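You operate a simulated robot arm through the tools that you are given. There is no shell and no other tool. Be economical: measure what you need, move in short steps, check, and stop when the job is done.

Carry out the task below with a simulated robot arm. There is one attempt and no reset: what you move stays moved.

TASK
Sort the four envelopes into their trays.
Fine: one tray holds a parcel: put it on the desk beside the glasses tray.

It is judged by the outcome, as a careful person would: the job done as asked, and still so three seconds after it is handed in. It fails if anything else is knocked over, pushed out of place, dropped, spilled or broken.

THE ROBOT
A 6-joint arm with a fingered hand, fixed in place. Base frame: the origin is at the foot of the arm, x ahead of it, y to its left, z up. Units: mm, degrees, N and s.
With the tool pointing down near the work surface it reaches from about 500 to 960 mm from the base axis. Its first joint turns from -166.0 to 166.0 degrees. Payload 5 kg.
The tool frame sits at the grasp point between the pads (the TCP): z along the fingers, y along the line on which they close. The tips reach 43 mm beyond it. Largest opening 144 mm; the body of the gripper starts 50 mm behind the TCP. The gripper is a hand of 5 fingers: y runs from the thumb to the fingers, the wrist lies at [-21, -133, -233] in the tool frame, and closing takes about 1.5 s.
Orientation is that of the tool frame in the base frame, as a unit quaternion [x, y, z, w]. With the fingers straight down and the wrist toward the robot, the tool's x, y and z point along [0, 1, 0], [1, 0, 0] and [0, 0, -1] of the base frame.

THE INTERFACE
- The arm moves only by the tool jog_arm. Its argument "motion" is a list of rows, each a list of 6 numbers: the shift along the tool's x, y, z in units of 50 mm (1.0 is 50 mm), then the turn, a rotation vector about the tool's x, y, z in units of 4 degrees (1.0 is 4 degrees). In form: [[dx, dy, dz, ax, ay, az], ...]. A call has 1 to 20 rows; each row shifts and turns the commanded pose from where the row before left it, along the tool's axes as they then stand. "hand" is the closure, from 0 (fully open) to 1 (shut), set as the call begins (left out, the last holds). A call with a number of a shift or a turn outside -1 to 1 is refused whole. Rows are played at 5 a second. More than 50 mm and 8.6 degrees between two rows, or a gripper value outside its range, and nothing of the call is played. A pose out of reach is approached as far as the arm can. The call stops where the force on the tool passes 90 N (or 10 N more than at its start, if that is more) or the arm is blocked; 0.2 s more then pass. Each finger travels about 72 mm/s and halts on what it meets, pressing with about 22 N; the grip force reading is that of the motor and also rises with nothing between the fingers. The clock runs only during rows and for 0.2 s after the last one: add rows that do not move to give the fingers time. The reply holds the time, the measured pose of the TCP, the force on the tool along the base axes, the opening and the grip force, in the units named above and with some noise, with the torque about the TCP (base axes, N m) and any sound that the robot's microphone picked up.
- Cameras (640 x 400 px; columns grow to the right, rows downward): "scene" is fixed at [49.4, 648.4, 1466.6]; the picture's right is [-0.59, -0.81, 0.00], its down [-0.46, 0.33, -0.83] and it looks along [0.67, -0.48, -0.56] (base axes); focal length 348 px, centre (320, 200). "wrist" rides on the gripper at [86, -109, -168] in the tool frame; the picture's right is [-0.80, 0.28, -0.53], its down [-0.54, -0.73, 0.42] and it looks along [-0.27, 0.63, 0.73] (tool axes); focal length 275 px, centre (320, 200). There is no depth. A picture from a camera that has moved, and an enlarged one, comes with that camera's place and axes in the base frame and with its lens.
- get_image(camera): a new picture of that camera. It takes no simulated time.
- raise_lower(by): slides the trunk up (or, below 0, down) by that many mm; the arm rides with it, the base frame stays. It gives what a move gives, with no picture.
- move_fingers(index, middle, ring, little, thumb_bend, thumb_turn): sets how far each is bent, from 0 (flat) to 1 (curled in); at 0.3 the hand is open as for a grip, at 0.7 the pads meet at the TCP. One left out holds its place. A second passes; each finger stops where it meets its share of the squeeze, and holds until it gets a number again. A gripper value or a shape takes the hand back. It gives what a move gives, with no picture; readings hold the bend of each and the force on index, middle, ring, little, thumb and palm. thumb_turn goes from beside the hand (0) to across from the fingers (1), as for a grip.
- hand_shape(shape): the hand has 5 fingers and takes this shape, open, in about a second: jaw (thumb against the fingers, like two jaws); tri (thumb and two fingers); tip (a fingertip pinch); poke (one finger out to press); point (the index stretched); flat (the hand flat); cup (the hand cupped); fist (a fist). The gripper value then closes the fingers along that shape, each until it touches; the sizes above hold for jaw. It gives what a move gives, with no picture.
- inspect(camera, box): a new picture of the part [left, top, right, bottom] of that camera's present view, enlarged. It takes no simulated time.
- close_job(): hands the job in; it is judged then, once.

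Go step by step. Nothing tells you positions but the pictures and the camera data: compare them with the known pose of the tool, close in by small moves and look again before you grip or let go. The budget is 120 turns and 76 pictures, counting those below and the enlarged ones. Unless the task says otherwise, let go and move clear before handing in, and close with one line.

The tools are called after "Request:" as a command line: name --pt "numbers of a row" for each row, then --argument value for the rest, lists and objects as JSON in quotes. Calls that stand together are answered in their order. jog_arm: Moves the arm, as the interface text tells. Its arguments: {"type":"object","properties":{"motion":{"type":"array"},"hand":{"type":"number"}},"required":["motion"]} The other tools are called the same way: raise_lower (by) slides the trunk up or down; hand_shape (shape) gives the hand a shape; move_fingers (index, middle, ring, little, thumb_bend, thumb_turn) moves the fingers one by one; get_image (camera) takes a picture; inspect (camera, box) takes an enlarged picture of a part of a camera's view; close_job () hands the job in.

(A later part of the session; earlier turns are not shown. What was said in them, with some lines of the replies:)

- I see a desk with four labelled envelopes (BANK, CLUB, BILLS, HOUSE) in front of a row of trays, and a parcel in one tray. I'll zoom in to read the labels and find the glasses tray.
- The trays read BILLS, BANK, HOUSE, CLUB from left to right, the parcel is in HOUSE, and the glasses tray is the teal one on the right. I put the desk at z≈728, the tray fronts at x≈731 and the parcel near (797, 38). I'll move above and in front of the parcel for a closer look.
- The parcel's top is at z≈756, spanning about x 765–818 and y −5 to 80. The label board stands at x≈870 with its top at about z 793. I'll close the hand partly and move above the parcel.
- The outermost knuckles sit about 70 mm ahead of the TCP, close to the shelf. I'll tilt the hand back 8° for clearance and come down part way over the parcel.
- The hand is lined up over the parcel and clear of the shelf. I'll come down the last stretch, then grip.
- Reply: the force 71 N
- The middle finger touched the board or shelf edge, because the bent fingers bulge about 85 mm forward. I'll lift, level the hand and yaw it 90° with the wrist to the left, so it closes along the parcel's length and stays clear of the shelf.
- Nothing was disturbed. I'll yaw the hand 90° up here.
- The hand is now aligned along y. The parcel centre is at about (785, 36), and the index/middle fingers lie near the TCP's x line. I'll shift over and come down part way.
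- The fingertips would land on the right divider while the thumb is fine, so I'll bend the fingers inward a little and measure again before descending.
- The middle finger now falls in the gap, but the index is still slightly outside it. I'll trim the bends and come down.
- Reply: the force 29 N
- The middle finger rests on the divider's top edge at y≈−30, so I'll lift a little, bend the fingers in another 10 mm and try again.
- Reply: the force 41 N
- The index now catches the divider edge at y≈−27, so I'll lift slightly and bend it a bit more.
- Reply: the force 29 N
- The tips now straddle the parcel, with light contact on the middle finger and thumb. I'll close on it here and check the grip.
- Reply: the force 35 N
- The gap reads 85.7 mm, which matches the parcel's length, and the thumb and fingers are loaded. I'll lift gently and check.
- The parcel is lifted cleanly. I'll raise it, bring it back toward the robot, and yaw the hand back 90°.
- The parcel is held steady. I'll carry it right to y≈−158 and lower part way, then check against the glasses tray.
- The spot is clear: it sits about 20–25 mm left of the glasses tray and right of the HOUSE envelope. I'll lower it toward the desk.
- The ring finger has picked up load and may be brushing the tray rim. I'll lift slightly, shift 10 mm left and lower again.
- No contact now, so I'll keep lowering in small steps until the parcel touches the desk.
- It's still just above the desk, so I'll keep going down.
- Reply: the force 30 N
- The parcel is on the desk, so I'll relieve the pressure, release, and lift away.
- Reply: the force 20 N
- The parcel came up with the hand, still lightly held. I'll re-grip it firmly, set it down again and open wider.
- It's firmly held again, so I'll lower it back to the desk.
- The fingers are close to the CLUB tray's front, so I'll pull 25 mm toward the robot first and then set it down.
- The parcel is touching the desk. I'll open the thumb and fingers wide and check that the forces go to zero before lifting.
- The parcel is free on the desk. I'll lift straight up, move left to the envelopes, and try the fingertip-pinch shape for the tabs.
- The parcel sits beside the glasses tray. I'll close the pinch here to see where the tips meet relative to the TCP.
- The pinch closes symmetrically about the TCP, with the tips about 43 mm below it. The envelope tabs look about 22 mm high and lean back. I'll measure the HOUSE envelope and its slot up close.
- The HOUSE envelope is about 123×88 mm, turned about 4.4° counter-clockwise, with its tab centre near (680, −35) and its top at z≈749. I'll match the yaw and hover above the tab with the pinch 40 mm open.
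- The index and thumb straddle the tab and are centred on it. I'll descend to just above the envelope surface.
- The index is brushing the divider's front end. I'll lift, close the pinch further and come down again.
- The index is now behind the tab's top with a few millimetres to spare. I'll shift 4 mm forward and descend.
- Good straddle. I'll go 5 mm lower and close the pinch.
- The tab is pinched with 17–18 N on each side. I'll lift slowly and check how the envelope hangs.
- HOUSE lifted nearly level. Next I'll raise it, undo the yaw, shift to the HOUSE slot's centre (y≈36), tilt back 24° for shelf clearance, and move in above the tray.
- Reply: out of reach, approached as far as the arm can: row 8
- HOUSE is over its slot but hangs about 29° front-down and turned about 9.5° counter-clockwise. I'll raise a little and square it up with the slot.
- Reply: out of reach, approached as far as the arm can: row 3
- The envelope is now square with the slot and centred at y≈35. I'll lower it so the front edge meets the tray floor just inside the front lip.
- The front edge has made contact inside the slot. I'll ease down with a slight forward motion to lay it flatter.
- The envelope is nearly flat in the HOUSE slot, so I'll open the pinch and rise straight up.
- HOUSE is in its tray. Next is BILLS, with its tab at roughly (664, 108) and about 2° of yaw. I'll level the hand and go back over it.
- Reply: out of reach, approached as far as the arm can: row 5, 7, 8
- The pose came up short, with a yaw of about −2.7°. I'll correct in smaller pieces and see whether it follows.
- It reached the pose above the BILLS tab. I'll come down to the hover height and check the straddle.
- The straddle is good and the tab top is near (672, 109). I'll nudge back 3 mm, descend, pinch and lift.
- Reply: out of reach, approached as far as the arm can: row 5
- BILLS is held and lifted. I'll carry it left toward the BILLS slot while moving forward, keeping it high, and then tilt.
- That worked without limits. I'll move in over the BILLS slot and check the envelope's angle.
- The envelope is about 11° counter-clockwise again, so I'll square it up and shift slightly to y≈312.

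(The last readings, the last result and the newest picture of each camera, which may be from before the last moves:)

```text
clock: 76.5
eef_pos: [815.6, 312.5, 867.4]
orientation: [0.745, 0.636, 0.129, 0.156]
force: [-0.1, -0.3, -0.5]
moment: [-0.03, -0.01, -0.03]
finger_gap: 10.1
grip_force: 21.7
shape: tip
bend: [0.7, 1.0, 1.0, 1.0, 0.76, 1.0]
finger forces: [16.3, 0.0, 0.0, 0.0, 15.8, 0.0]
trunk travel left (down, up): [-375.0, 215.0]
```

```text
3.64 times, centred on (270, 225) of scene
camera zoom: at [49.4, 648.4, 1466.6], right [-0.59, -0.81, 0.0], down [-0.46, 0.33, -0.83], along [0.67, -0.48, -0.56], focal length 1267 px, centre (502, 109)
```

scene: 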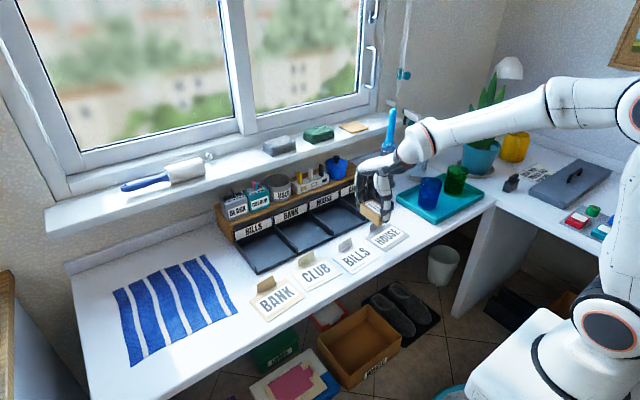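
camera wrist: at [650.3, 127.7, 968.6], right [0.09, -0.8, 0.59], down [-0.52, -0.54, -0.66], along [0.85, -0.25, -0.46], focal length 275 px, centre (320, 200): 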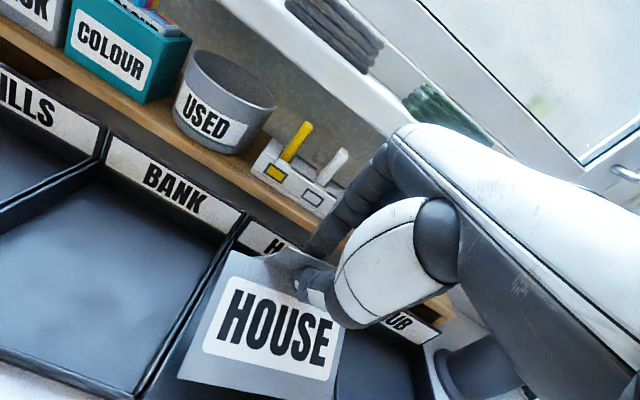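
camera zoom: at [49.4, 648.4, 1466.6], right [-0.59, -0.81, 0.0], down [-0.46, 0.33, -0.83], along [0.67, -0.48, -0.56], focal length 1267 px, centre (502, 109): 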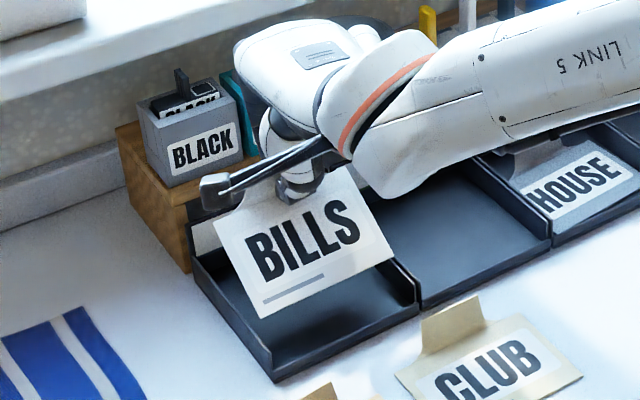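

BILLS is now square and centred over its slot. I'll lower it, then ease it flatter as I did with HOUSE.

Request:
jog_arm --pt "-0.03 -0.194 0.309 0 0 0" --pt "-0.03 -0.194 0.309 0 0 0" --pt "0 -0.08 0.184 0 0 0" --pt "0 0 0 0 0 0"

Request:
jog_arm --pt "0.01 -0.025 0.207 0 0 0" --pt "0.01 -0.025 0.207 0 0 0" --pt "0 0 0 0 0 0"

Request:
inspect --camera "scene" --box '[210, 170, 330, 280]'

```text
clock: 77.5
eef_pos: [808.9, 311.4, 823.1]
orientation: [0.744, 0.637, 0.129, 0.156]
force: [0.6, -0.7, 0.9]
moment: [0.04, 0.02, -0.02]
finger_gap: 10.1
grip_force: 22.1
shape: tip
bend: [0.7, 1.0, 1.0, 1.0, 0.76, 1.0]
finger forces: [17.6, 0.1, 0.1, 0.0, 16.9, 0.0]
trunk travel left (down, up): [-375.0, 215.0]
```

```text
clock: 78.3
eef_pos: [816.2, 310.7, 804.5]
orientation: [0.744, 0.637, 0.128, 0.155]
force: [-0.9, 1.3, 4.6]
moment: [0.2, 0.46, 0.02]
finger_gap: 10.2
grip_force: 22.3
shape: tip
bend: [0.7, 1.0, 1.0, 1.0, 0.78, 1.0]
finger forces: [22.4, 0.0, 0.0, 0.0, 29.5, 0.0]
trunk travel left (down, up): [-375.0, 215.0]
```

```text
3.64 times, centred on (270, 225) of scene
camera zoom: at [49.4, 648.4, 1466.6], right [-0.59, -0.81, 0.0], down [-0.46, 0.33, -0.83], along [0.67, -0.48, -0.56], focal length 1267 px, centre (502, 109)
```

zoom: 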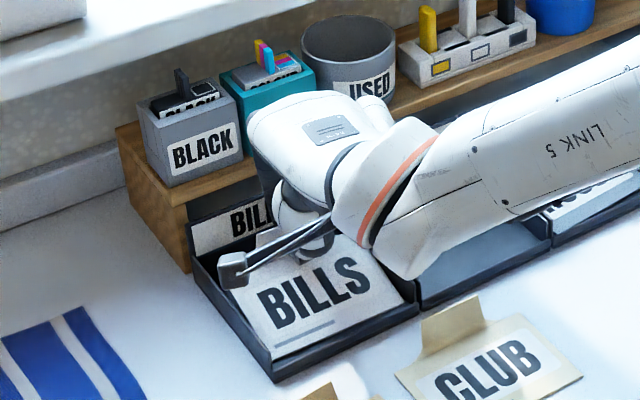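

BILLS lies in its slot. I'll release, rise, back off, level the hand and head for CLUB.

Request:
jog_arm --pt "0 0 0 0 0 0" --pt "0 0 0 0 0 0" --pt "0 0 0 0 0 0" --pt "0 0 0 0 0 0" --hand 0.78

Request:
jog_arm --pt "0 0.159 -0.368 0 0 0" --pt "0 0.2 -0.46 0 0 0" --pt "0 0.2 -0.46 0 0 0" --pt "0 -0.4 -0.6 0 0 0" --pt "0 0 0 1 0 0" --pt "0 0 0 1 0 0" --pt "0 0 0 1 0 0" --pt "0 0 0 1 0 0" --pt "0 0 0 1 0 0" --pt "0 0 0 0.6 0 0" --pt "0 0 0 0 0 0"

Request:
inspect --camera "scene" --box '[220, 200, 380, 330]'

```text
clock: 79.3
eef_pos: [816.3, 309.0, 802.6]
orientation: [0.744, 0.637, 0.128, 0.156]
force: [0.7, -0.5, -0.6]
moment: [0.02, -0.02, -0.03]
finger_gap: 31.6
grip_force: 0.0
shape: tip
bend: [0.73, 0.98, 0.99, 0.99, 0.74, 1.0]
finger forces: [0.0, 0.1, 0.0, 0.1, 0.0, 0.0]
trunk travel left (down, up): [-375.0, 215.0]
```

```text
clock: 81.7
eef_pos: [786.6, 314.1, 892.7]
orientation: [0.76, 0.65, 0.003, 0.008]
force: [1.0, 0.2, 0.4]
moment: [0.02, 0.0, -0.01]
finger_gap: 31.4
grip_force: 0.1
shape: tip
bend: [0.73, 0.98, 0.99, 0.99, 0.74, 1.0]
finger forces: [0.0, 0.0, 0.0, 0.0, 0.1, 0.1]
trunk travel left (down, up): [-375.0, 215.0]
```

```text
3.08 times, centred on (300, 265) of scene
camera zoom: at [49.4, 648.4, 1466.6], right [-0.59, -0.81, 0.0], down [-0.46, 0.33, -0.83], along [0.67, -0.48, -0.56], focal length 1072 px, centre (382, 0)
```

zoom: 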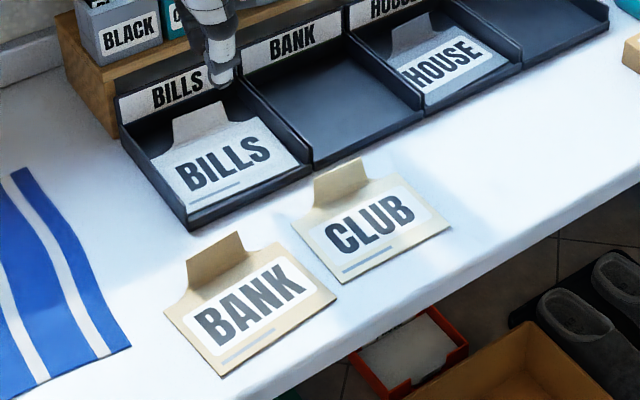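

BILLS and HOUSE are both flat in their trays. CLUB's tab is near (684, 240) with a yaw of about −4°, so I'll go hover over it.

Request:
jog_arm --pt "-0.445 -0.45 0.44 0 0 0" --pt "-0.445 -0.45 0.44 0 0 0" --pt "-0.445 -0.45 0.44 0 0 0" --pt "-0.445 -0.45 0.44 0 0 0" --pt "0 0 0 0 0 -0.61" --pt "0 0 0 0 0 -0.61" --pt "0 0 0 0 0 0" --hand 0.84

Request:
inspect --camera "wrist" --box '[180, 150, 380, 310]'

```text
clock: 83.3
eef_pos: [686.5, 240.1, 803.4]
orientation: [0.731, 0.682, 0.003, 0.008]
force: [0.2, -0.2, -0.2]
moment: [-0.04, -0.01, -0.03]
finger_gap: 23.6
grip_force: 0.2
shape: tip
bend: [0.72, 0.98, 0.99, 0.99, 0.74, 1.0]
finger forces: [0.1, 0.0, 0.0, 0.0, 0.0, 0.1]
trunk travel left (down, up): [-375.0, 215.0]
```

```text
2.50 times, centred on (280, 230) of wrist
camera zoom: at [580.8, 335.1, 967.9], right [0.22, -0.81, 0.54], down [-0.76, -0.49, -0.43], along [0.62, -0.32, -0.72], focal length 688 px, centre (420, 125)
```

zoom: 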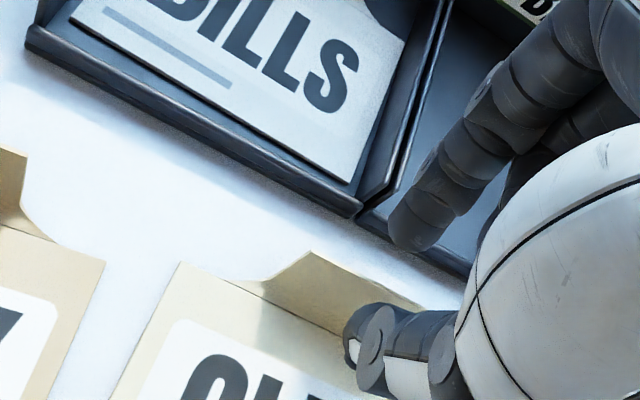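

This view matches the BILLS hover, so I'll use the same steps: nudge back 3 mm, descend, pinch.

Request:
jog_arm --pt "0 -0.06 0.27 0 0 0" --pt "0 0 0.27 0 0 0" --pt "0 0 0 0 0 0" --hand 0.86

Request:
jog_arm --pt "0 0 0 0 0 0" --pt "0 0 0 0 0 0" --pt "0 0 0 0 0 0" --pt "0 0 0 0 0 0" --pt "0 0 0 0 0 0" --hand 1.0

```text
clock: 84.1
eef_pos: [683.0, 241.0, 777.4]
orientation: [0.732, 0.681, 0.003, 0.008]
force: [-2.9, 0.2, 5.6]
moment: [0.05, 0.11, -0.02]
finger_gap: 19.8
grip_force: 0.1
shape: tip
bend: [0.72, 0.98, 0.99, 0.99, 0.74, 1.0]
finger forces: [3.8, 0.0, 0.0, 0.0, 4.3, 0.0]
trunk travel left (down, up): [-375.0, 215.0]
```

```text
clock: 85.3
eef_pos: [684.3, 242.1, 776.8]
orientation: [0.732, 0.681, 0.002, 0.009]
force: [0.0, 1.1, 0.4]
moment: [0.02, 0.11, -0.01]
finger_gap: 15.2
grip_force: 21.9
shape: tip
bend: [0.72, 1.0, 1.0, 1.0, 0.76, 1.0]
finger forces: [14.8, 0.0, 0.0, 0.0, 14.7, 0.0]
trunk travel left (down, up): [-375.0, 215.0]
```

The CLUB tab is pinched at about 15 N per side. I'll lift and look.

Request:
jog_arm --pt "0 0 -0.3 0 0 0" --pt "0 0 -0.4 0 0 0" --pt "0 0 -0.5 0 0 0" --pt "0 0 -0.6 0 0 0" --pt "0 0 0 0 0 0"

Request:
inspect --camera "scene" --box '[240, 170, 380, 290]'

```text
clock: 86.5
eef_pos: [680.7, 241.1, 867.2]
orientation: [0.732, 0.681, 0.002, 0.008]
force: [0.8, 0.0, 0.0]
moment: [0.02, -0.02, 0.01]
finger_gap: 14.8
grip_force: 21.6
shape: tip
bend: [0.72, 1.0, 1.0, 1.0, 0.76, 1.0]
finger forces: [14.6, 0.0, 0.0, 0.0, 13.9, 0.1]
trunk travel left (down, up): [-375.0, 215.0]
```

```text
3.33 times, centred on (310, 230) of scene
camera zoom: at [49.4, 648.4, 1466.6], right [-0.59, -0.81, 0.0], down [-0.46, 0.33, -0.83], along [0.67, -0.48, -0.56], focal length 1161 px, centre (353, 100)
```

zoom: 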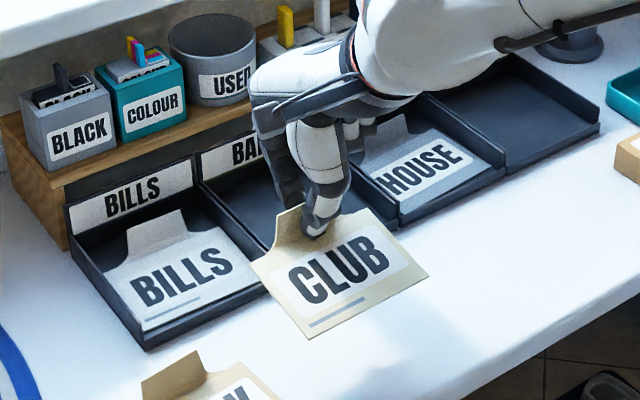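

CLUB is held well. I'll carry it high over the trays to the CLUB slot and tilt there.

Request:
jog_arm --pt "-0.5 0.5 -0.23 0 0 0" --pt "-0.7 0.4 -0.23 0 0 0" --pt "-0.9 0.3 0 0 0 0" --pt "-0.9 0.25 0 0 0 0" --pt "-0.9 0.2 0 0 0 0" --pt "-0.9 0.2 0 0 0 0" --pt "-0.9 0.2 0 0 0 0" --pt "-0.94 0.14 0 0 0 0" --pt "0 0 0 0 0 0"

Request:
jog_arm --pt "0 0 0 -1 0 0" --pt "0 0 0 -1 0 0" --pt "0 0 0 -1 0 0" --pt "0 0 0 -1 0 0" --pt "0 0 0 -1 0 0" --pt "0 0 0 -0.5 0 0" --pt "0 0 0 0 0 0"

```text
clock: 88.5
eef_pos: [716.4, -49.7, 824.5]
orientation: [0.747, 0.663, -0.012, 0.035]
force: [-1.1, -0.7, -0.6]
moment: [0.08, 0.0, 0.05]
finger_gap: 14.7
grip_force: 22.0
shape: tip
bend: [0.72, 1.0, 1.0, 1.0, 0.76, 1.0]
finger forces: [14.6, 0.0, 0.0, 0.0, 13.9, 0.0]
out of reach, approached as far as the arm can: row 4, 5, 6, 7, 8
trunk travel left (down, up): [-375.0, 215.0]
```

```text
clock: 90.1
eef_pos: [715.4, -57.3, 828.2]
orientation: [0.752, 0.651, 0.026, 0.098]
force: [0.6, 0.4, -0.9]
moment: [0.0, 0.01, 0.0]
finger_gap: 14.5
grip_force: 22.0
shape: tip
bend: [0.72, 1.0, 1.0, 1.0, 0.76, 1.0]
finger forces: [14.6, 0.0, 0.0, 0.0, 13.9, 0.1]
out of reach, approached as far as the arm can: row 2, 3, 4, 5
trunk travel left (down, up): [-375.0, 215.0]
```

The arm hit a limit and sagged toward z≈825. I'll lift safely with the trunk, which leaves the joints alone, and then look.

Request:
raise_lower --by 60

Request:
get_image --camera "scene"

```text
clock: 91.1
eef_pos: [715.0, -57.9, 887.8]
orientation: [0.752, 0.651, 0.025, 0.099]
force: [0.9, -0.3, -0.2]
moment: [0.01, -0.01, -0.01]
finger_gap: 14.6
grip_force: 22.2
shape: tip
bend: [0.72, 1.0, 1.0, 1.0, 0.76, 1.0]
finger forces: [14.6, 0.0, 0.0, 0.1, 13.9, 0.0]
trunk travel left (down, up): [-435.0, 155.0]
```

```text
9 pictures are left
```

scene: 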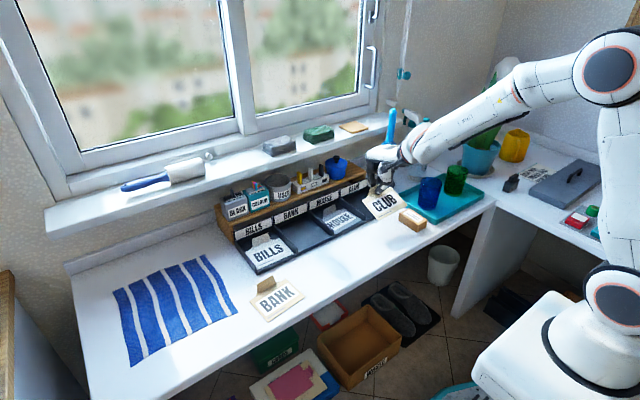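

Nothing has been disturbed. The wrist is near a singularity because the forearm lines up with the hand, so a lower trunk with a higher arm should fix it. First I'll try raising the arm.

Request:
jog_arm --pt "-0.05 0.1 -0.6 0 0 0" --pt "-0.05 0.1 -0.6 0 0 0" --pt "0 0 0 0 0 0"

```text
clock: 91.9
eef_pos: [715.0, -59.1, 948.8]
orientation: [0.752, 0.652, 0.025, 0.099]
force: [-0.3, 0.2, 1.1]
moment: [-0.01, -0.03, 0.03]
finger_gap: 14.5
grip_force: 22.2
shape: tip
bend: [0.72, 1.0, 1.0, 1.0, 0.76, 1.0]
finger forces: [14.6, 0.0, 0.0, 0.1, 13.9, 0.0]
trunk travel left (down, up): [-435.0, 155.0]
```

The arm follows upward, so I'll alternate: raise the arm further, then lower the trunk.

Request:
jog_arm --pt "-0.05 0.1 -0.7 0 0 0" --pt "-0.05 0.1 -0.7 0 0 0" --pt "-0.05 0.1 -0.7 0 0 0" --pt "0 0 0 0 0 0"

Request:
raise_lower --by -140

Request:
jog_arm --pt "-0.05 0.1 -0.7 0 0 0" --pt "-0.05 0.1 -0.7 0 0 0" --pt "-0.05 0.1 -0.7 0 0 0" --pt "0 0 0 0 0 0"

```text
clock: 92.9
eef_pos: [708.5, -49.7, 1051.8]
orientation: [0.754, 0.649, 0.024, 0.103]
force: [0.0, -0.2, -0.3]
moment: [0.0, -0.01, -0.02]
finger_gap: 14.8
grip_force: 22.0
shape: tip
bend: [0.72, 1.0, 1.0, 1.0, 0.76, 1.0]
finger forces: [14.5, 0.0, 0.1, 0.1, 13.8, 0.1]
out of reach, approached as far as the arm can: row 3
trunk travel left (down, up): [-435.0, 155.0]
```

```text
clock: 94.6
eef_pos: [707.0, -50.7, 910.6]
orientation: [0.753, 0.649, 0.024, 0.104]
force: [-0.2, -0.7, -0.4]
moment: [0.05, 0.04, 0.01]
finger_gap: 14.5
grip_force: 22.0
shape: tip
bend: [0.72, 1.0, 1.0, 1.0, 0.76, 1.0]
finger forces: [14.5, 0.0, 0.1, 0.0, 13.8, 0.0]
trunk travel left (down, up): [-295.0, 295.0]
```

```text
clock: 95.6
eef_pos: [696.1, -15.1, 985.0]
orientation: [0.757, 0.643, 0.023, 0.115]
force: [-0.4, 0.9, 0.3]
moment: [-0.01, -0.04, -0.03]
finger_gap: 14.8
grip_force: 22.0
shape: tip
bend: [0.72, 1.0, 1.0, 1.0, 0.76, 1.0]
finger forces: [14.4, 0.0, 0.1, 0.0, 13.8, 0.1]
out of reach, approached as far as the arm can: row 1, 2, 3
trunk travel left (down, up): [-295.0, 295.0]
```

The hand has picked up some roll and yaw from the limit. I'll restore a plain straight-down orientation here, well above everything.

Request:
jog_arm --pt "0 0 0 0.7 0.467 -0.575" --pt "0 0 0 0.7 0.467 -0.575" --pt "0 0 0 0.7 0.467 -0.575" --pt "0 0 0 0.7 0.467 -0.575" --pt "0 0 0 0 0 0"

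```text
clock: 96.8
eef_pos: [697.0, -15.5, 984.7]
orientation: [0.757, 0.643, 0.024, 0.115]
force: [0.4, 0.0, -0.5]
moment: [0.0, 0.0, 0.01]
finger_gap: 14.8
grip_force: 22.1
shape: tip
bend: [0.72, 1.0, 1.0, 1.0, 0.76, 1.0]
finger forces: [14.4, 0.0, 0.1, 0.0, 13.8, 0.0]
out of reach, approached as far as the arm can: row 1, 2, 3, 4
trunk travel left (down, up): [-295.0, 295.0]
```

I worked it out: joint 4 is flipped and near its stop, which limits straight-down poses on the right side but not tilted poses or the left side. So I'll go left, restore the orientation and trunk, tilt there, and travel right while tilted.

Request:
jog_arm --pt "0.8 0 0 0 0 0" --pt "0.9 0 0 0 0 0" --pt "0.9 0 0 0 0 0" --pt "0.9 0 0 0 0 0" --pt "0.9 0 0 0 0 0" --pt "0.9 0 0 0 0 0" --pt "0 0 0 0 0 0"

Request:
jog_arm --pt "0 0 0 0.7 0.467 -0.575" --pt "0 0 0 0.7 0.467 -0.575" --pt "0 0 0 0.7 0.467 -0.575" --pt "0 0 0 0.7 0.467 -0.575" --pt "0 0 0 0 0 0"

```text
clock: 98.4
eef_pos: [741.8, 245.2, 955.8]
orientation: [0.757, 0.643, 0.024, 0.115]
force: [1.0, 0.4, -0.8]
moment: [-0.03, -0.04, -0.03]
finger_gap: 15.1
grip_force: 22.0
shape: tip
bend: [0.72, 1.0, 1.0, 1.0, 0.76, 1.0]
finger forces: [14.3, 0.0, 0.0, 0.1, 13.8, 0.0]
trunk travel left (down, up): [-295.0, 295.0]
```

```text
clock: 99.6
eef_pos: [741.3, 245.3, 954.5]
orientation: [0.734, 0.677, 0.012, 0.059]
force: [0.2, 0.7, -1.0]
moment: [0.05, 0.04, 0.02]
finger_gap: 14.9
grip_force: 21.4
shape: tip
bend: [0.72, 1.0, 1.0, 1.0, 0.76, 1.0]
finger forces: [14.3, 0.0, 0.1, 0.1, 13.8, 0.0]
out of reach, approached as far as the arm can: row 3, 4
trunk travel left (down, up): [-295.0, 295.0]
```

I'll put the trunk back to its original height and bring the arm down on this side.

Request:
raise_lower --by 80

Request:
jog_arm --pt "0 0 0.7 0 0 0" --pt "0 0 0.7 0 0 0" --pt "0 0 0.7 0 0 0" --pt "0 0 0.7 0 0 0" --pt "0 0 0 0.48 0.32 -0.38" --pt "0 0 0 0.48 0.32 -0.38" --pt "0 0 0 0.48 0.32 -0.38" --pt "0 0 0 0 0 0"

```text
clock: 100.7
eef_pos: [741.0, 244.4, 1034.8]
orientation: [0.734, 0.677, 0.013, 0.059]
force: [-0.1, 0.7, 0.7]
moment: [0.01, 0.0, 0.02]
finger_gap: 14.7
grip_force: 21.6
shape: tip
bend: [0.72, 1.0, 1.0, 1.0, 0.76, 1.0]
finger forces: [14.3, 0.1, 0.0, 0.0, 13.8, 0.0]
trunk travel left (down, up): [-375.0, 215.0]
```

```text
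clock: 102.5
eef_pos: [750.1, 237.2, 889.0]
orientation: [0.709, 0.705, 0.004, 0.007]
force: [-0.1, -0.8, -0.5]
moment: [0.03, -0.01, 0.0]
finger_gap: 14.5
grip_force: 21.9
shape: tip
bend: [0.72, 1.0, 1.0, 1.0, 0.76, 1.0]
finger forces: [14.3, 0.2, 0.1, 0.1, 13.8, 0.0]
out of reach, approached as far as the arm can: row 7
trunk travel left (down, up): [-375.0, 215.0]
```

Orientation is restored on the left side. I'll add about 9° of clockwise yaw, which is needed anyway for the slip, and tilt here.

Request:
jog_arm --pt "0 0 0 0 0 0.75" --pt "0 0 0 0 0 0.75" --pt "0 0 0 0 0 0.75" --pt "0 0 0 -1 0 0" --pt "0 0 0 -1 0 0" --pt "0 0 0 -1 0 0" --pt "0 0 0 -1 0 0" --pt "0 0 0 -1 0 0" --pt "0 0 0 -0.75 0 0" --pt "0 0 0 0 0 0"

```text
clock: 104.7
eef_pos: [748.9, 236.1, 891.5]
orientation: [0.746, 0.635, 0.13, 0.151]
force: [0.4, 0.2, -0.3]
moment: [0.0, 0.0, -0.03]
finger_gap: 14.5
grip_force: 21.9
shape: tip
bend: [0.72, 1.0, 1.0, 1.0, 0.76, 1.0]
finger forces: [14.4, 0.1, 0.0, 0.0, 13.9, 0.0]
trunk travel left (down, up): [-375.0, 215.0]
```

It now has the same orientation used for BILLS. I'll travel right while tilted, in two stages.

Request:
jog_arm --pt "-0.83 0.167 0.079 0 0 0" --pt "-0.83 0.167 0.079 0 0 0" --pt "-0.83 0.167 0.079 0 0 0" --pt "-0.83 0.167 0.079 0 0 0" --pt "0 0 0 0 0 0"

Request:
jog_arm --pt "-0.83 0.167 0.079 0 0 0" --pt "-0.83 0.167 0.079 0 0 0" --pt "-0.83 0.167 0.079 0 0 0" --pt "-0.83 0.167 0.079 0 0 0" --pt "0 0 0 0 0 0"

```text
clock: 105.9
eef_pos: [758.6, 69.3, 888.5]
orientation: [0.746, 0.635, 0.129, 0.151]
force: [0.7, -0.4, 0.3]
moment: [0.0, -0.01, -0.01]
finger_gap: 14.9
grip_force: 21.9
shape: tip
bend: [0.72, 1.0, 1.0, 1.0, 0.76, 1.0]
finger forces: [14.2, 0.0, 0.0, 0.1, 13.8, 0.0]
trunk travel left (down, up): [-375.0, 215.0]
```

```text
clock: 107.1
eef_pos: [767.6, -100.8, 883.9]
orientation: [0.746, 0.635, 0.13, 0.151]
force: [0.6, 0.6, 1.2]
moment: [-0.01, -0.01, -0.01]
finger_gap: 14.7
grip_force: 21.8
shape: tip
bend: [0.72, 1.0, 1.0, 1.0, 0.76, 1.0]
finger forces: [14.2, 0.0, 0.1, 0.0, 13.6, 0.0]
trunk travel left (down, up): [-375.0, 215.0]
```

It tracked cleanly. I'll move in over the CLUB slot and check the envelope.

Request:
jog_arm --pt "0.045 0.38 0.34 0 0 0" --pt "0.045 0.38 0.34 0 0 0" --pt "0 0 0 0 0 0"

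Request:
inspect --camera "scene" --box '[310, 130, 430, 240]'

```text
clock: 107.9
eef_pos: [815.1, -104.6, 866.3]
orientation: [0.746, 0.635, 0.129, 0.15]
force: [1.0, -0.4, 0.3]
moment: [0.02, 0.0, 0.03]
finger_gap: 14.5
grip_force: 22.5
shape: tip
bend: [0.72, 1.0, 1.0, 1.0, 0.76, 1.0]
finger forces: [14.1, 0.0, 0.1, 0.1, 13.8, 0.0]
trunk travel left (down, up): [-375.0, 215.0]
```

```text
3.64 times, centred on (370, 185) of scene
camera zoom: at [49.4, 648.4, 1466.6], right [-0.59, -0.81, 0.0], down [-0.46, 0.33, -0.83], along [0.67, -0.48, -0.56], focal length 1267 px, centre (138, 254)
```

zoom: 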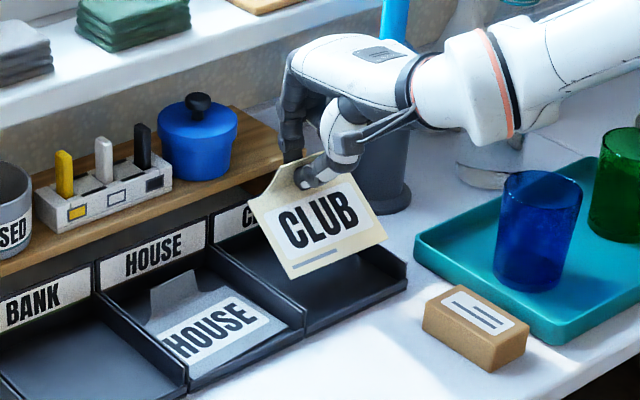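

CLUB is nearly square, about 2.5° clockwise and centred near y −103. I'll make a small correction, lower it and ease it flat.

Request:
jog_arm --pt "0.07 0 0 0 0.245 -0.575" --pt "-0.01 -0.213 0.3 0 0 0" --pt "-0.01 -0.213 0.3 0 0 0" --pt "0 -0.08 0.184 0 0 0" --pt "0 0 0 0 0 0"

Request:
jog_arm --pt "0.01 -0.025 0.207 0 0 0" --pt "0.01 -0.025 0.207 0 0 0" --pt "0 0 0 0 0 0"

Request:
inspect --camera "scene" --box '[310, 130, 430, 240]'

```text
clock: 109.1
eef_pos: [809.7, -100.5, 821.5]
orientation: [0.733, 0.651, 0.133, 0.149]
force: [-0.5, -0.1, 1.9]
moment: [-0.07, 0.12, -0.01]
finger_gap: 14.1
grip_force: 21.9
shape: tip
bend: [0.72, 1.0, 1.0, 1.0, 0.76, 1.0]
finger forces: [17.1, 0.1, 0.0, 0.0, 16.9, 0.0]
trunk travel left (down, up): [-375.0, 215.0]
```

```text
clock: 109.9
eef_pos: [815.3, -101.3, 803.2]
orientation: [0.732, 0.651, 0.133, 0.148]
force: [-0.2, 0.7, 4.1]
moment: [-0.15, 0.32, -0.08]
finger_gap: 14.5
grip_force: 22.1
shape: tip
bend: [0.71, 1.0, 1.0, 1.0, 0.77, 1.0]
finger forces: [20.9, 0.0, 0.0, 0.0, 28.0, 0.0]
trunk travel left (down, up): [-375.0, 215.0]
```

```text
3.64 times, centred on (370, 185) of scene
camera zoom: at [49.4, 648.4, 1466.6], right [-0.59, -0.81, 0.0], down [-0.46, 0.33, -0.83], along [0.67, -0.48, -0.56], focal length 1267 px, centre (138, 254)
```

zoom: 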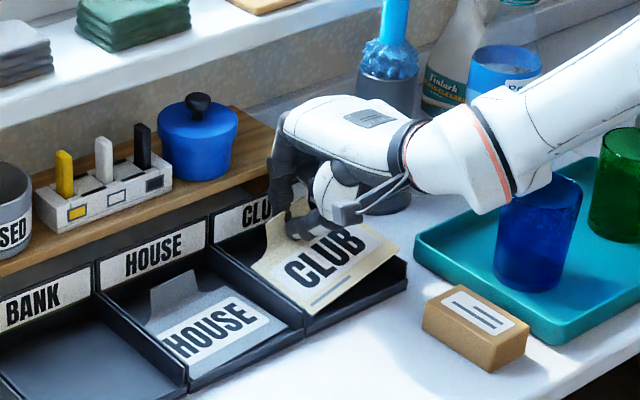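

The right corner is resting on the right divider, because the envelope is about 10 mm too far right. I'll lift a little, shift 11 mm left and lower again.

Request:
jog_arm --pt "-0.007 0.1 -0.39 0 0 0" --pt "-0.007 0.1 -0.39 0 0 0" --pt "0.22 -0.023 -0.01 0 0 0" --pt "0 -0.078 0.184 0 0 0" --pt "0 -0.078 0.184 0 0 0" --pt "0.007 -0.023 0.207 0 0 0" --pt "0.007 -0.023 0.207 0 0 0" --pt "0 0 0 0 0 0"

Request:
inspect --camera "scene" --box '[310, 130, 430, 240]'

```text
clock: 111.7
eef_pos: [815.5, -91.4, 803.6]
orientation: [0.733, 0.651, 0.133, 0.148]
force: [0.6, 0.7, 1.7]
moment: [0.13, 0.14, 0.03]
finger_gap: 14.1
grip_force: 22.0
shape: tip
bend: [0.71, 1.0, 1.0, 1.0, 0.77, 1.0]
finger forces: [18.7, 0.1, 0.0, 0.0, 20.2, 0.1]
trunk travel left (down, up): [-375.0, 215.0]
```

```text
3.64 times, centred on (370, 185) of scene
camera zoom: at [49.4, 648.4, 1466.6], right [-0.59, -0.81, 0.0], down [-0.46, 0.33, -0.83], along [0.67, -0.48, -0.56], focal length 1267 px, centre (138, 254)
```

zoom: 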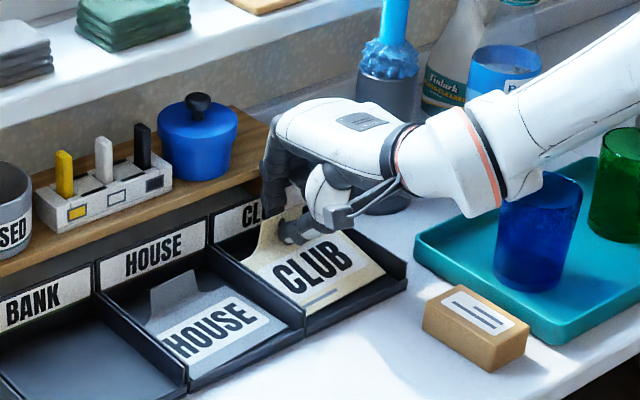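

CLUB now sits inside its walls, with the right front corner at about y −159. I'll release and rise straight up.

Request:
jog_arm --pt "0 0 0 0 0 0" --pt "0 0 0 0 0 0" --pt "0 0 0 0 0 0" --pt "0 0 0 0 0 0" --hand 0.76

Request:
jog_arm --pt "0 0.159 -0.368 0 0 0" --pt "0 0.2 -0.46 0 0 0" --pt "0 0.2 -0.46 0 0 0" --pt "0 -0.4 -0.6 0 0 0" --pt "0.9 -0.1 -0.05 0 0 0" --pt "0.9 -0.1 -0.05 0 0 0" --pt "0.9 -0.1 -0.05 0 0 0" --pt "0.9 -0.1 -0.05 0 0 0" --pt "0 0 0 0 0 0"

Request:
inspect --camera "scene" --box '[220, 150, 440, 310]'

```text
clock: 112.7
eef_pos: [816.1, -90.6, 803.6]
orientation: [0.732, 0.652, 0.133, 0.148]
force: [0.3, 0.4, 0.2]
moment: [-0.01, 0.0, 0.01]
finger_gap: 34.1
grip_force: 0.2
shape: tip
bend: [0.73, 0.98, 0.99, 0.99, 0.74, 1.0]
finger forces: [0.1, 0.0, 0.0, 0.1, 0.1, 0.0]
trunk travel left (down, up): [-375.0, 215.0]
```

```text
clock: 114.7
eef_pos: [781.6, 95.2, 895.6]
orientation: [0.732, 0.651, 0.133, 0.148]
force: [-0.7, 0.0, -0.7]
moment: [-0.01, 0.0, 0.02]
finger_gap: 34.0
grip_force: 0.0
shape: tip
bend: [0.73, 0.98, 0.99, 0.99, 0.74, 1.0]
finger forces: [0.1, 0.0, 0.0, 0.0, 0.0, 0.0]
trunk travel left (down, up): [-375.0, 215.0]
```

```text
2.50 times, centred on (330, 230) of scene
camera zoom: at [49.4, 648.4, 1466.6], right [-0.59, -0.81, 0.0], down [-0.46, 0.33, -0.83], along [0.67, -0.48, -0.56], focal length 871 px, centre (295, 125)
```

zoom: 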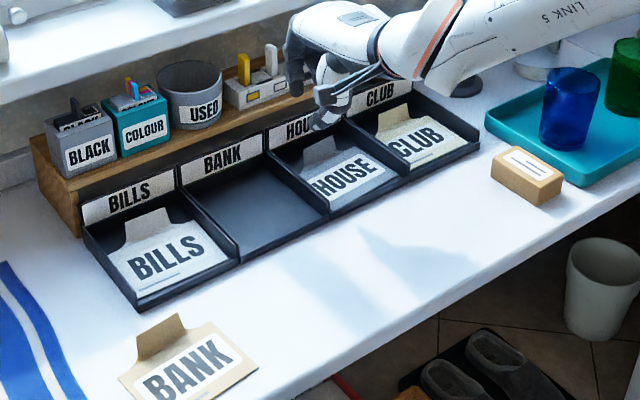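

Three envelopes are in place and only BANK remains. I'll move left while tilted, then level the hand there.

Request:
jog_arm --pt "0.82 -0.089 -0.037 0 0 0" --pt "0.82 -0.089 -0.037 0 0 0" --pt "0.82 -0.089 -0.037 0 0 0" --pt "0.82 -0.089 -0.037 0 0 0" --pt "0.82 -0.089 -0.037 0 0 0" --pt "0.82 -0.089 -0.037 0 0 0" --pt "0.82 -0.089 -0.037 0 0 0" --pt "0 0 0 1 0 0" --pt "0 0 0 1 0 0" --pt "0 0 0 1 0 0" --pt "0 0 0 1 0 0" --pt "0 0 0 1 0 0" --pt "0 0 0 0.75 0 0" --pt "0 0 0 0 0 0" --hand 0.84

```text
clock: 117.7
eef_pos: [774.5, 379.8, 888.0]
orientation: [0.747, 0.665, 0.006, 0.004]
force: [0.5, 0.9, -0.2]
moment: [0.03, 0.0, 0.02]
finger_gap: 23.1
grip_force: 0.1
shape: tip
bend: [0.72, 0.98, 0.99, 0.99, 0.74, 1.0]
finger forces: [0.0, 0.0, 0.1, 0.0, 0.0, 0.0]
out of reach, approached as far as the arm can: row 13
trunk travel left (down, up): [-375.0, 215.0]
```

Now I'll go to hover above BANK's tab (about (667, 384), yaw about +6°).

Request:
jog_arm --pt "-0.057 -0.703 0.553 0 0 0" --pt "-0.057 -0.703 0.553 0 0 0" --pt "-0.057 -0.703 0.553 0 0 0" --pt "0 0 0 0 0 -0.79" --pt "0 0 0 0 0 -0.79" --pt "0 0 0 0 0 -0.79" --pt "0 0 0 0 0 -0.79" --pt "0 0 0 0 0 0"

Request:
inspect --camera "wrist" --box '[180, 150, 380, 310]'

```text
clock: 119.5
eef_pos: [669.5, 383.0, 804.0]
orientation: [0.669, 0.743, 0.002, -0.001]
force: [0.4, 0.7, 0.2]
moment: [-0.01, -0.04, 0.02]
finger_gap: 23.4
grip_force: 0.2
shape: tip
bend: [0.72, 0.98, 0.99, 0.99, 0.74, 1.0]
finger forces: [0.0, 0.0, 0.0, 0.0, 0.0, 0.0]
trunk travel left (down, up): [-375.0, 215.0]
```

```text
2.50 times, centred on (280, 230) of wrist
camera zoom: at [552.1, 457.9, 971.2], right [0.37, -0.76, 0.53], down [-0.66, -0.61, -0.42], along [0.65, -0.2, -0.73], focal length 688 px, centre (420, 125)
```

zoom: 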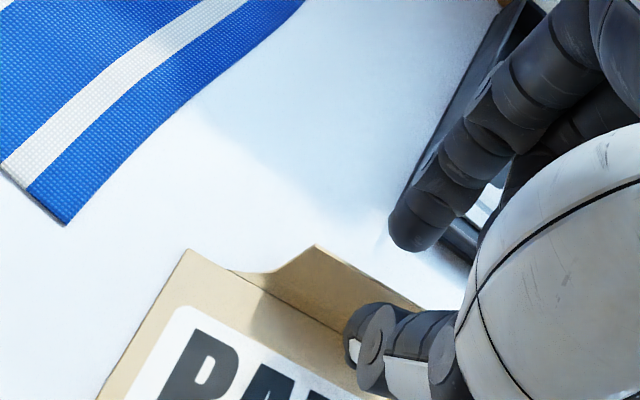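

Same view as before, so I'll descend, pinch and lift.

Request:
jog_arm --pt "0 -0.04 0.27 0 0 0" --pt "0 0 0.27 0 0 0" --pt "0 0 0 0 0 0"

Request:
jog_arm --pt "0 0 0 0 0 0" --pt "0 0 0 0 0 0" --pt "0 0 0 0 0 0" --pt "0 0 0 0 0 0" --pt "0 0 0 0 0 0" --hand 1.0

Request:
jog_arm --pt "0 0 -0.3 0 0 0" --pt "0 0 -0.4 0 0 0" --pt "0 0 -0.5 0 0 0" --pt "0 0 -0.6 0 0 0" --pt "0 0 0 0 0 0"

```text
clock: 120.3
eef_pos: [668.5, 385.1, 778.7]
orientation: [0.669, 0.743, 0.001, -0.001]
force: [0.4, 0.3, -0.9]
moment: [0.03, -0.02, -0.01]
finger_gap: 23.6
grip_force: 0.1
shape: tip
bend: [0.72, 0.98, 0.99, 0.99, 0.74, 1.0]
finger forces: [0.0, 0.0, 0.1, 0.0, 0.1, 0.0]
trunk travel left (down, up): [-375.0, 215.0]
```

```text
clock: 121.5
eef_pos: [668.7, 384.1, 777.5]
orientation: [0.67, 0.743, 0.0, -0.001]
force: [-0.6, 1.2, 1.5]
moment: [-0.02, 0.07, -0.02]
finger_gap: 1.3
grip_force: 22.2
shape: tip
bend: [0.7, 1.0, 1.0, 1.0, 0.71, 1.0]
finger forces: [19.5, 0.0, 0.0, 0.0, 19.4, 0.0]
trunk travel left (down, up): [-375.0, 215.0]
```

```text
clock: 122.7
eef_pos: [667.0, 385.3, 866.7]
orientation: [0.669, 0.743, 0.001, 0.0]
force: [0.2, -1.2, 0.5]
moment: [0.03, -0.07, 0.0]
finger_gap: 1.1
grip_force: 21.6
shape: tip
bend: [0.7, 1.0, 1.0, 1.0, 0.7, 1.0]
finger forces: [19.8, 0.0, 0.0, 0.0, 18.8, 0.1]
trunk travel left (down, up): [-375.0, 215.0]
```

The gap is only about 1 mm, so I need to check whether the tab is actually held.

Request:
inspect --camera "scene" --box '[200, 170, 340, 320]'

```text
2.67 times, centred on (270, 245) of scene
camera zoom: at [49.4, 648.4, 1466.6], right [-0.59, -0.81, 0.0], down [-0.46, 0.33, -0.83], along [0.67, -0.48, -0.56], focal length 929 px, centre (453, 80)
```

zoom: 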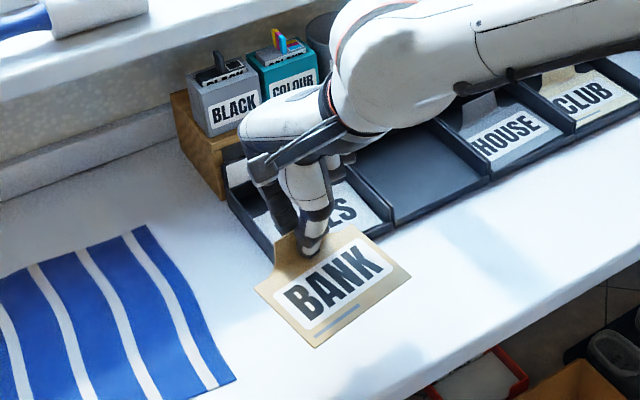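

BANK is held and clear of the desk. I'll move forward on the left, yaw about 15° clockwise for the slip, and tilt.

Request:
jog_arm --pt "-0.467 0.607 -0.153 0 0 0" --pt "-0.467 0.607 -0.153 0 0 0" --pt "-0.467 0.607 -0.153 0 0 0" --pt "0 0 0 0 0 0.94" --pt "0 0 0 0 0 0.94" --pt "0 0 0 0 0 0.94" --pt "0 0 0 0 0 0.94" --pt "0 0 0 -1 0 0" --pt "0 0 0 -1 0 0" --pt "0 0 0 -1 0 0" --pt "0 0 0 -1 0 0" --pt "0 0 0 -1 0 0" --pt "0 0 0 -0.75 0 0" --pt "0 0 0 0 0 0"

```text
clock: 125.7
eef_pos: [750.3, 324.5, 876.9]
orientation: [0.746, 0.636, 0.13, 0.151]
force: [-0.3, -0.1, 0.8]
moment: [0.01, -0.02, 0.0]
finger_gap: 1.3
grip_force: 22.3
shape: tip
bend: [0.7, 1.0, 1.0, 1.0, 0.7, 1.0]
finger forces: [19.7, 0.0, 0.0, 0.0, 19.1, 0.1]
out of reach, approached as far as the arm can: row 3
trunk travel left (down, up): [-375.0, 215.0]
```

Good orientation. I'll travel to the BANK slot and check.

Request:
jog_arm --pt "-0.725 0.26 0.075 0 0 0" --pt "-0.725 0.26 0.075 0 0 0" --pt "-0.725 0.26 0.075 0 0 0" --pt "-0.725 0.26 0.075 0 0 0" --pt "0.055 0.25 0.295 0 0 0" --pt "0.055 0.25 0.295 0 0 0" --pt "0 0 0 0 0 0"

Request:
inspect --camera "scene" --box '[250, 150, 370, 260]'

```text
clock: 127.3
eef_pos: [818.3, 173.9, 863.5]
orientation: [0.745, 0.636, 0.129, 0.15]
force: [0.2, -0.1, 0.0]
moment: [0.03, 0.02, 0.02]
finger_gap: 1.3
grip_force: 21.8
shape: tip
bend: [0.7, 1.0, 1.0, 1.0, 0.7, 1.0]
finger forces: [19.6, 0.0, 0.0, 0.0, 18.9, 0.1]
trunk travel left (down, up): [-375.0, 215.0]
```

```text
3.64 times, centred on (310, 205) of scene
camera zoom: at [49.4, 648.4, 1466.6], right [-0.59, -0.81, 0.0], down [-0.46, 0.33, -0.83], along [0.67, -0.48, -0.56], focal length 1267 px, centre (356, 182)
```

zoom: 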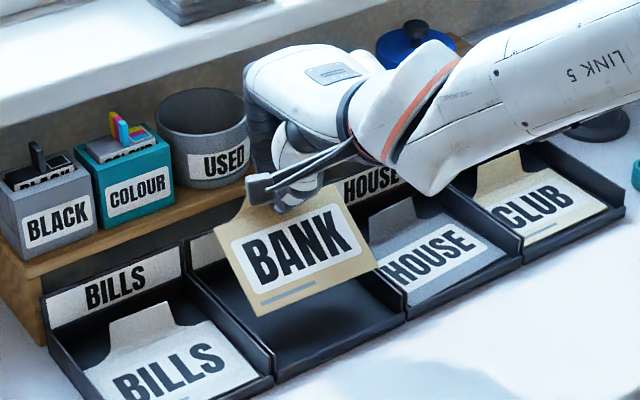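

BANK is square and centred (about y 176 against a slot centre of about 175). I'll lower it, then ease it flat.

Request:
jog_arm --pt "-0.02 -0.242 0.34 0 0 0" --pt "-0.02 -0.242 0.34 0 0 0" --pt "0 0 0 0 0 0"

Request:
jog_arm --pt "0.01 -0.025 0.207 0 0 0" --pt "0.01 -0.025 0.207 0 0 0" --pt "0 0 0 0 0 0"

Request:
inspect --camera "scene" --box '[250, 150, 370, 260]'

```text
clock: 128.1
eef_pos: [808.9, 172.4, 826.1]
orientation: [0.745, 0.636, 0.13, 0.151]
force: [0.2, 2.8, 0.5]
moment: [0.1, 0.0, 0.03]
finger_gap: 1.2
grip_force: 21.9
shape: tip
bend: [0.7, 1.0, 1.0, 1.0, 0.71, 1.0]
finger forces: [20.4, 0.0, 0.1, 0.0, 19.2, 0.0]
trunk travel left (down, up): [-375.0, 215.0]
```

```text
clock: 128.9
eef_pos: [814.3, 173.9, 805.5]
orientation: [0.745, 0.636, 0.131, 0.151]
force: [-1.0, 7.5, 10.8]
moment: [0.29, 0.42, 0.12]
finger_gap: 1.3
grip_force: 22.1
shape: tip
bend: [0.7, 1.0, 1.0, 1.0, 0.71, 1.0]
finger forces: [26.5, 0.1, 0.0, 0.0, 38.1, 0.1]
trunk travel left (down, up): [-375.0, 215.0]
```

```text
3.64 times, centred on (310, 205) of scene
camera zoom: at [49.4, 648.4, 1466.6], right [-0.59, -0.81, 0.0], down [-0.46, 0.33, -0.83], along [0.67, -0.48, -0.56], focal length 1267 px, centre (356, 182)
```

zoom: 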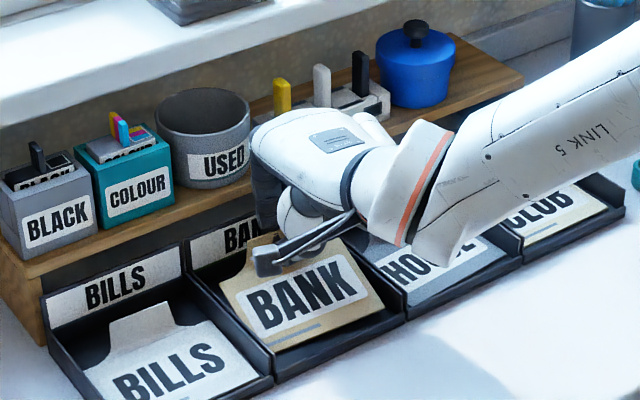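

The y-force shows the right side is touching the divider, and the envelope is about 5° clockwise. I'll lift slightly, turn it back 5° with a 3 mm shift left, and lower again.

Request:
jog_arm --pt "0 0.1 -0.3 0 0 0" --pt "0.03 0 0 0 0.245 -0.575" --pt "0.03 0 0 0 0.245 -0.575" --pt "0 -0.05 0.15 0 0 0" --pt "0 -0.05 0.15 0 0 0" --pt "0 0 0 0 0 0"

```text
clock: 130.3
eef_pos: [815.8, 175.0, 805.4]
orientation: [0.717, 0.667, 0.138, 0.146]
force: [2.1, -0.4, 4.9]
moment: [0.06, 0.13, 0.02]
finger_gap: 1.2
grip_force: 21.9
shape: tip
bend: [0.7, 1.0, 1.0, 1.0, 0.71, 1.0]
finger forces: [24.9, 0.0, 0.1, 0.0, 25.5, 0.0]
trunk travel left (down, up): [-375.0, 215.0]
```

The side force is gone and the load matches the earlier placements, so I'll release, rise and move aside.

Request:
jog_arm --pt "0 0 0 0 0 0" --pt "0 0 0 0 0 0" --pt "0 0 0 0 0 0" --pt "0 0 0 0 0 0" --hand 0.78

Request:
jog_arm --pt "0 0.159 -0.368 0 0 0" --pt "0 0.2 -0.46 0 0 0" --pt "0 0.2 -0.46 0 0 0" --pt "0 -0.3 -0.6 0 0 0" --pt "-0.9 0.05 0 0 0 0" --pt "-0.9 0.05 0 0 0 0" --pt "-0.5 0.0 0 0 0 0" --pt "0 0 0 0 0 0"

Request:
inspect --camera "scene" --box '[210, 140, 440, 290]'

```text
clock: 131.3
eef_pos: [814.1, 175.9, 805.1]
orientation: [0.717, 0.668, 0.136, 0.145]
force: [-0.3, -0.3, -0.4]
moment: [0.01, -0.02, 0.01]
finger_gap: 30.9
grip_force: 0.2
shape: tip
bend: [0.73, 0.98, 0.99, 0.99, 0.74, 1.0]
finger forces: [0.0, 0.0, 0.0, 0.0, 0.1, 0.0]
trunk travel left (down, up): [-375.0, 215.0]
```

```text
clock: 133.1
eef_pos: [787.8, 63.1, 899.4]
orientation: [0.718, 0.667, 0.136, 0.144]
force: [0.8, -0.3, -0.4]
moment: [0.02, 0.01, 0.0]
finger_gap: 31.2
grip_force: 0.0
shape: tip
bend: [0.73, 0.98, 0.99, 0.99, 0.74, 1.0]
finger forces: [0.0, 0.0, 0.0, 0.0, 0.1, 0.0]
trunk travel left (down, up): [-375.0, 215.0]
```

```text
2.67 times, centred on (325, 215) of scene
camera zoom: at [49.4, 648.4, 1466.6], right [-0.59, -0.81, 0.0], down [-0.46, 0.33, -0.83], along [0.67, -0.48, -0.56], focal length 929 px, centre (307, 160)
```

zoom: 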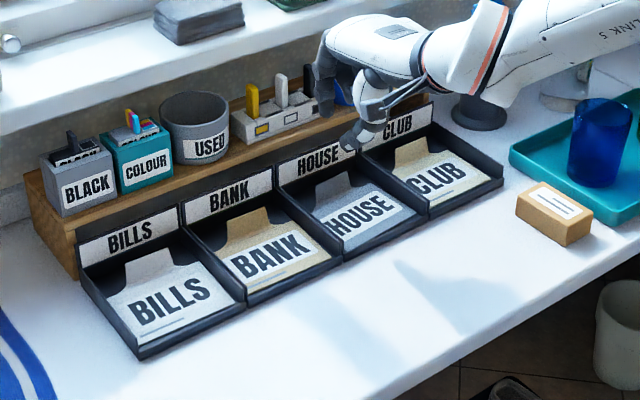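

All four envelopes lie in their matching trays, and the parcel sits on the desk beside the glasses tray. The hand is empty and clear, so I'm handing in.

Request:
close_job

```text
The job is handed in.
```

The four envelopes (BILLS, BANK, HOUSE and CLUB) are in their matching trays. The parcel is on the desk beside the glasses tray, nothing else looks out of place in the last pictures, and the job is handed in.
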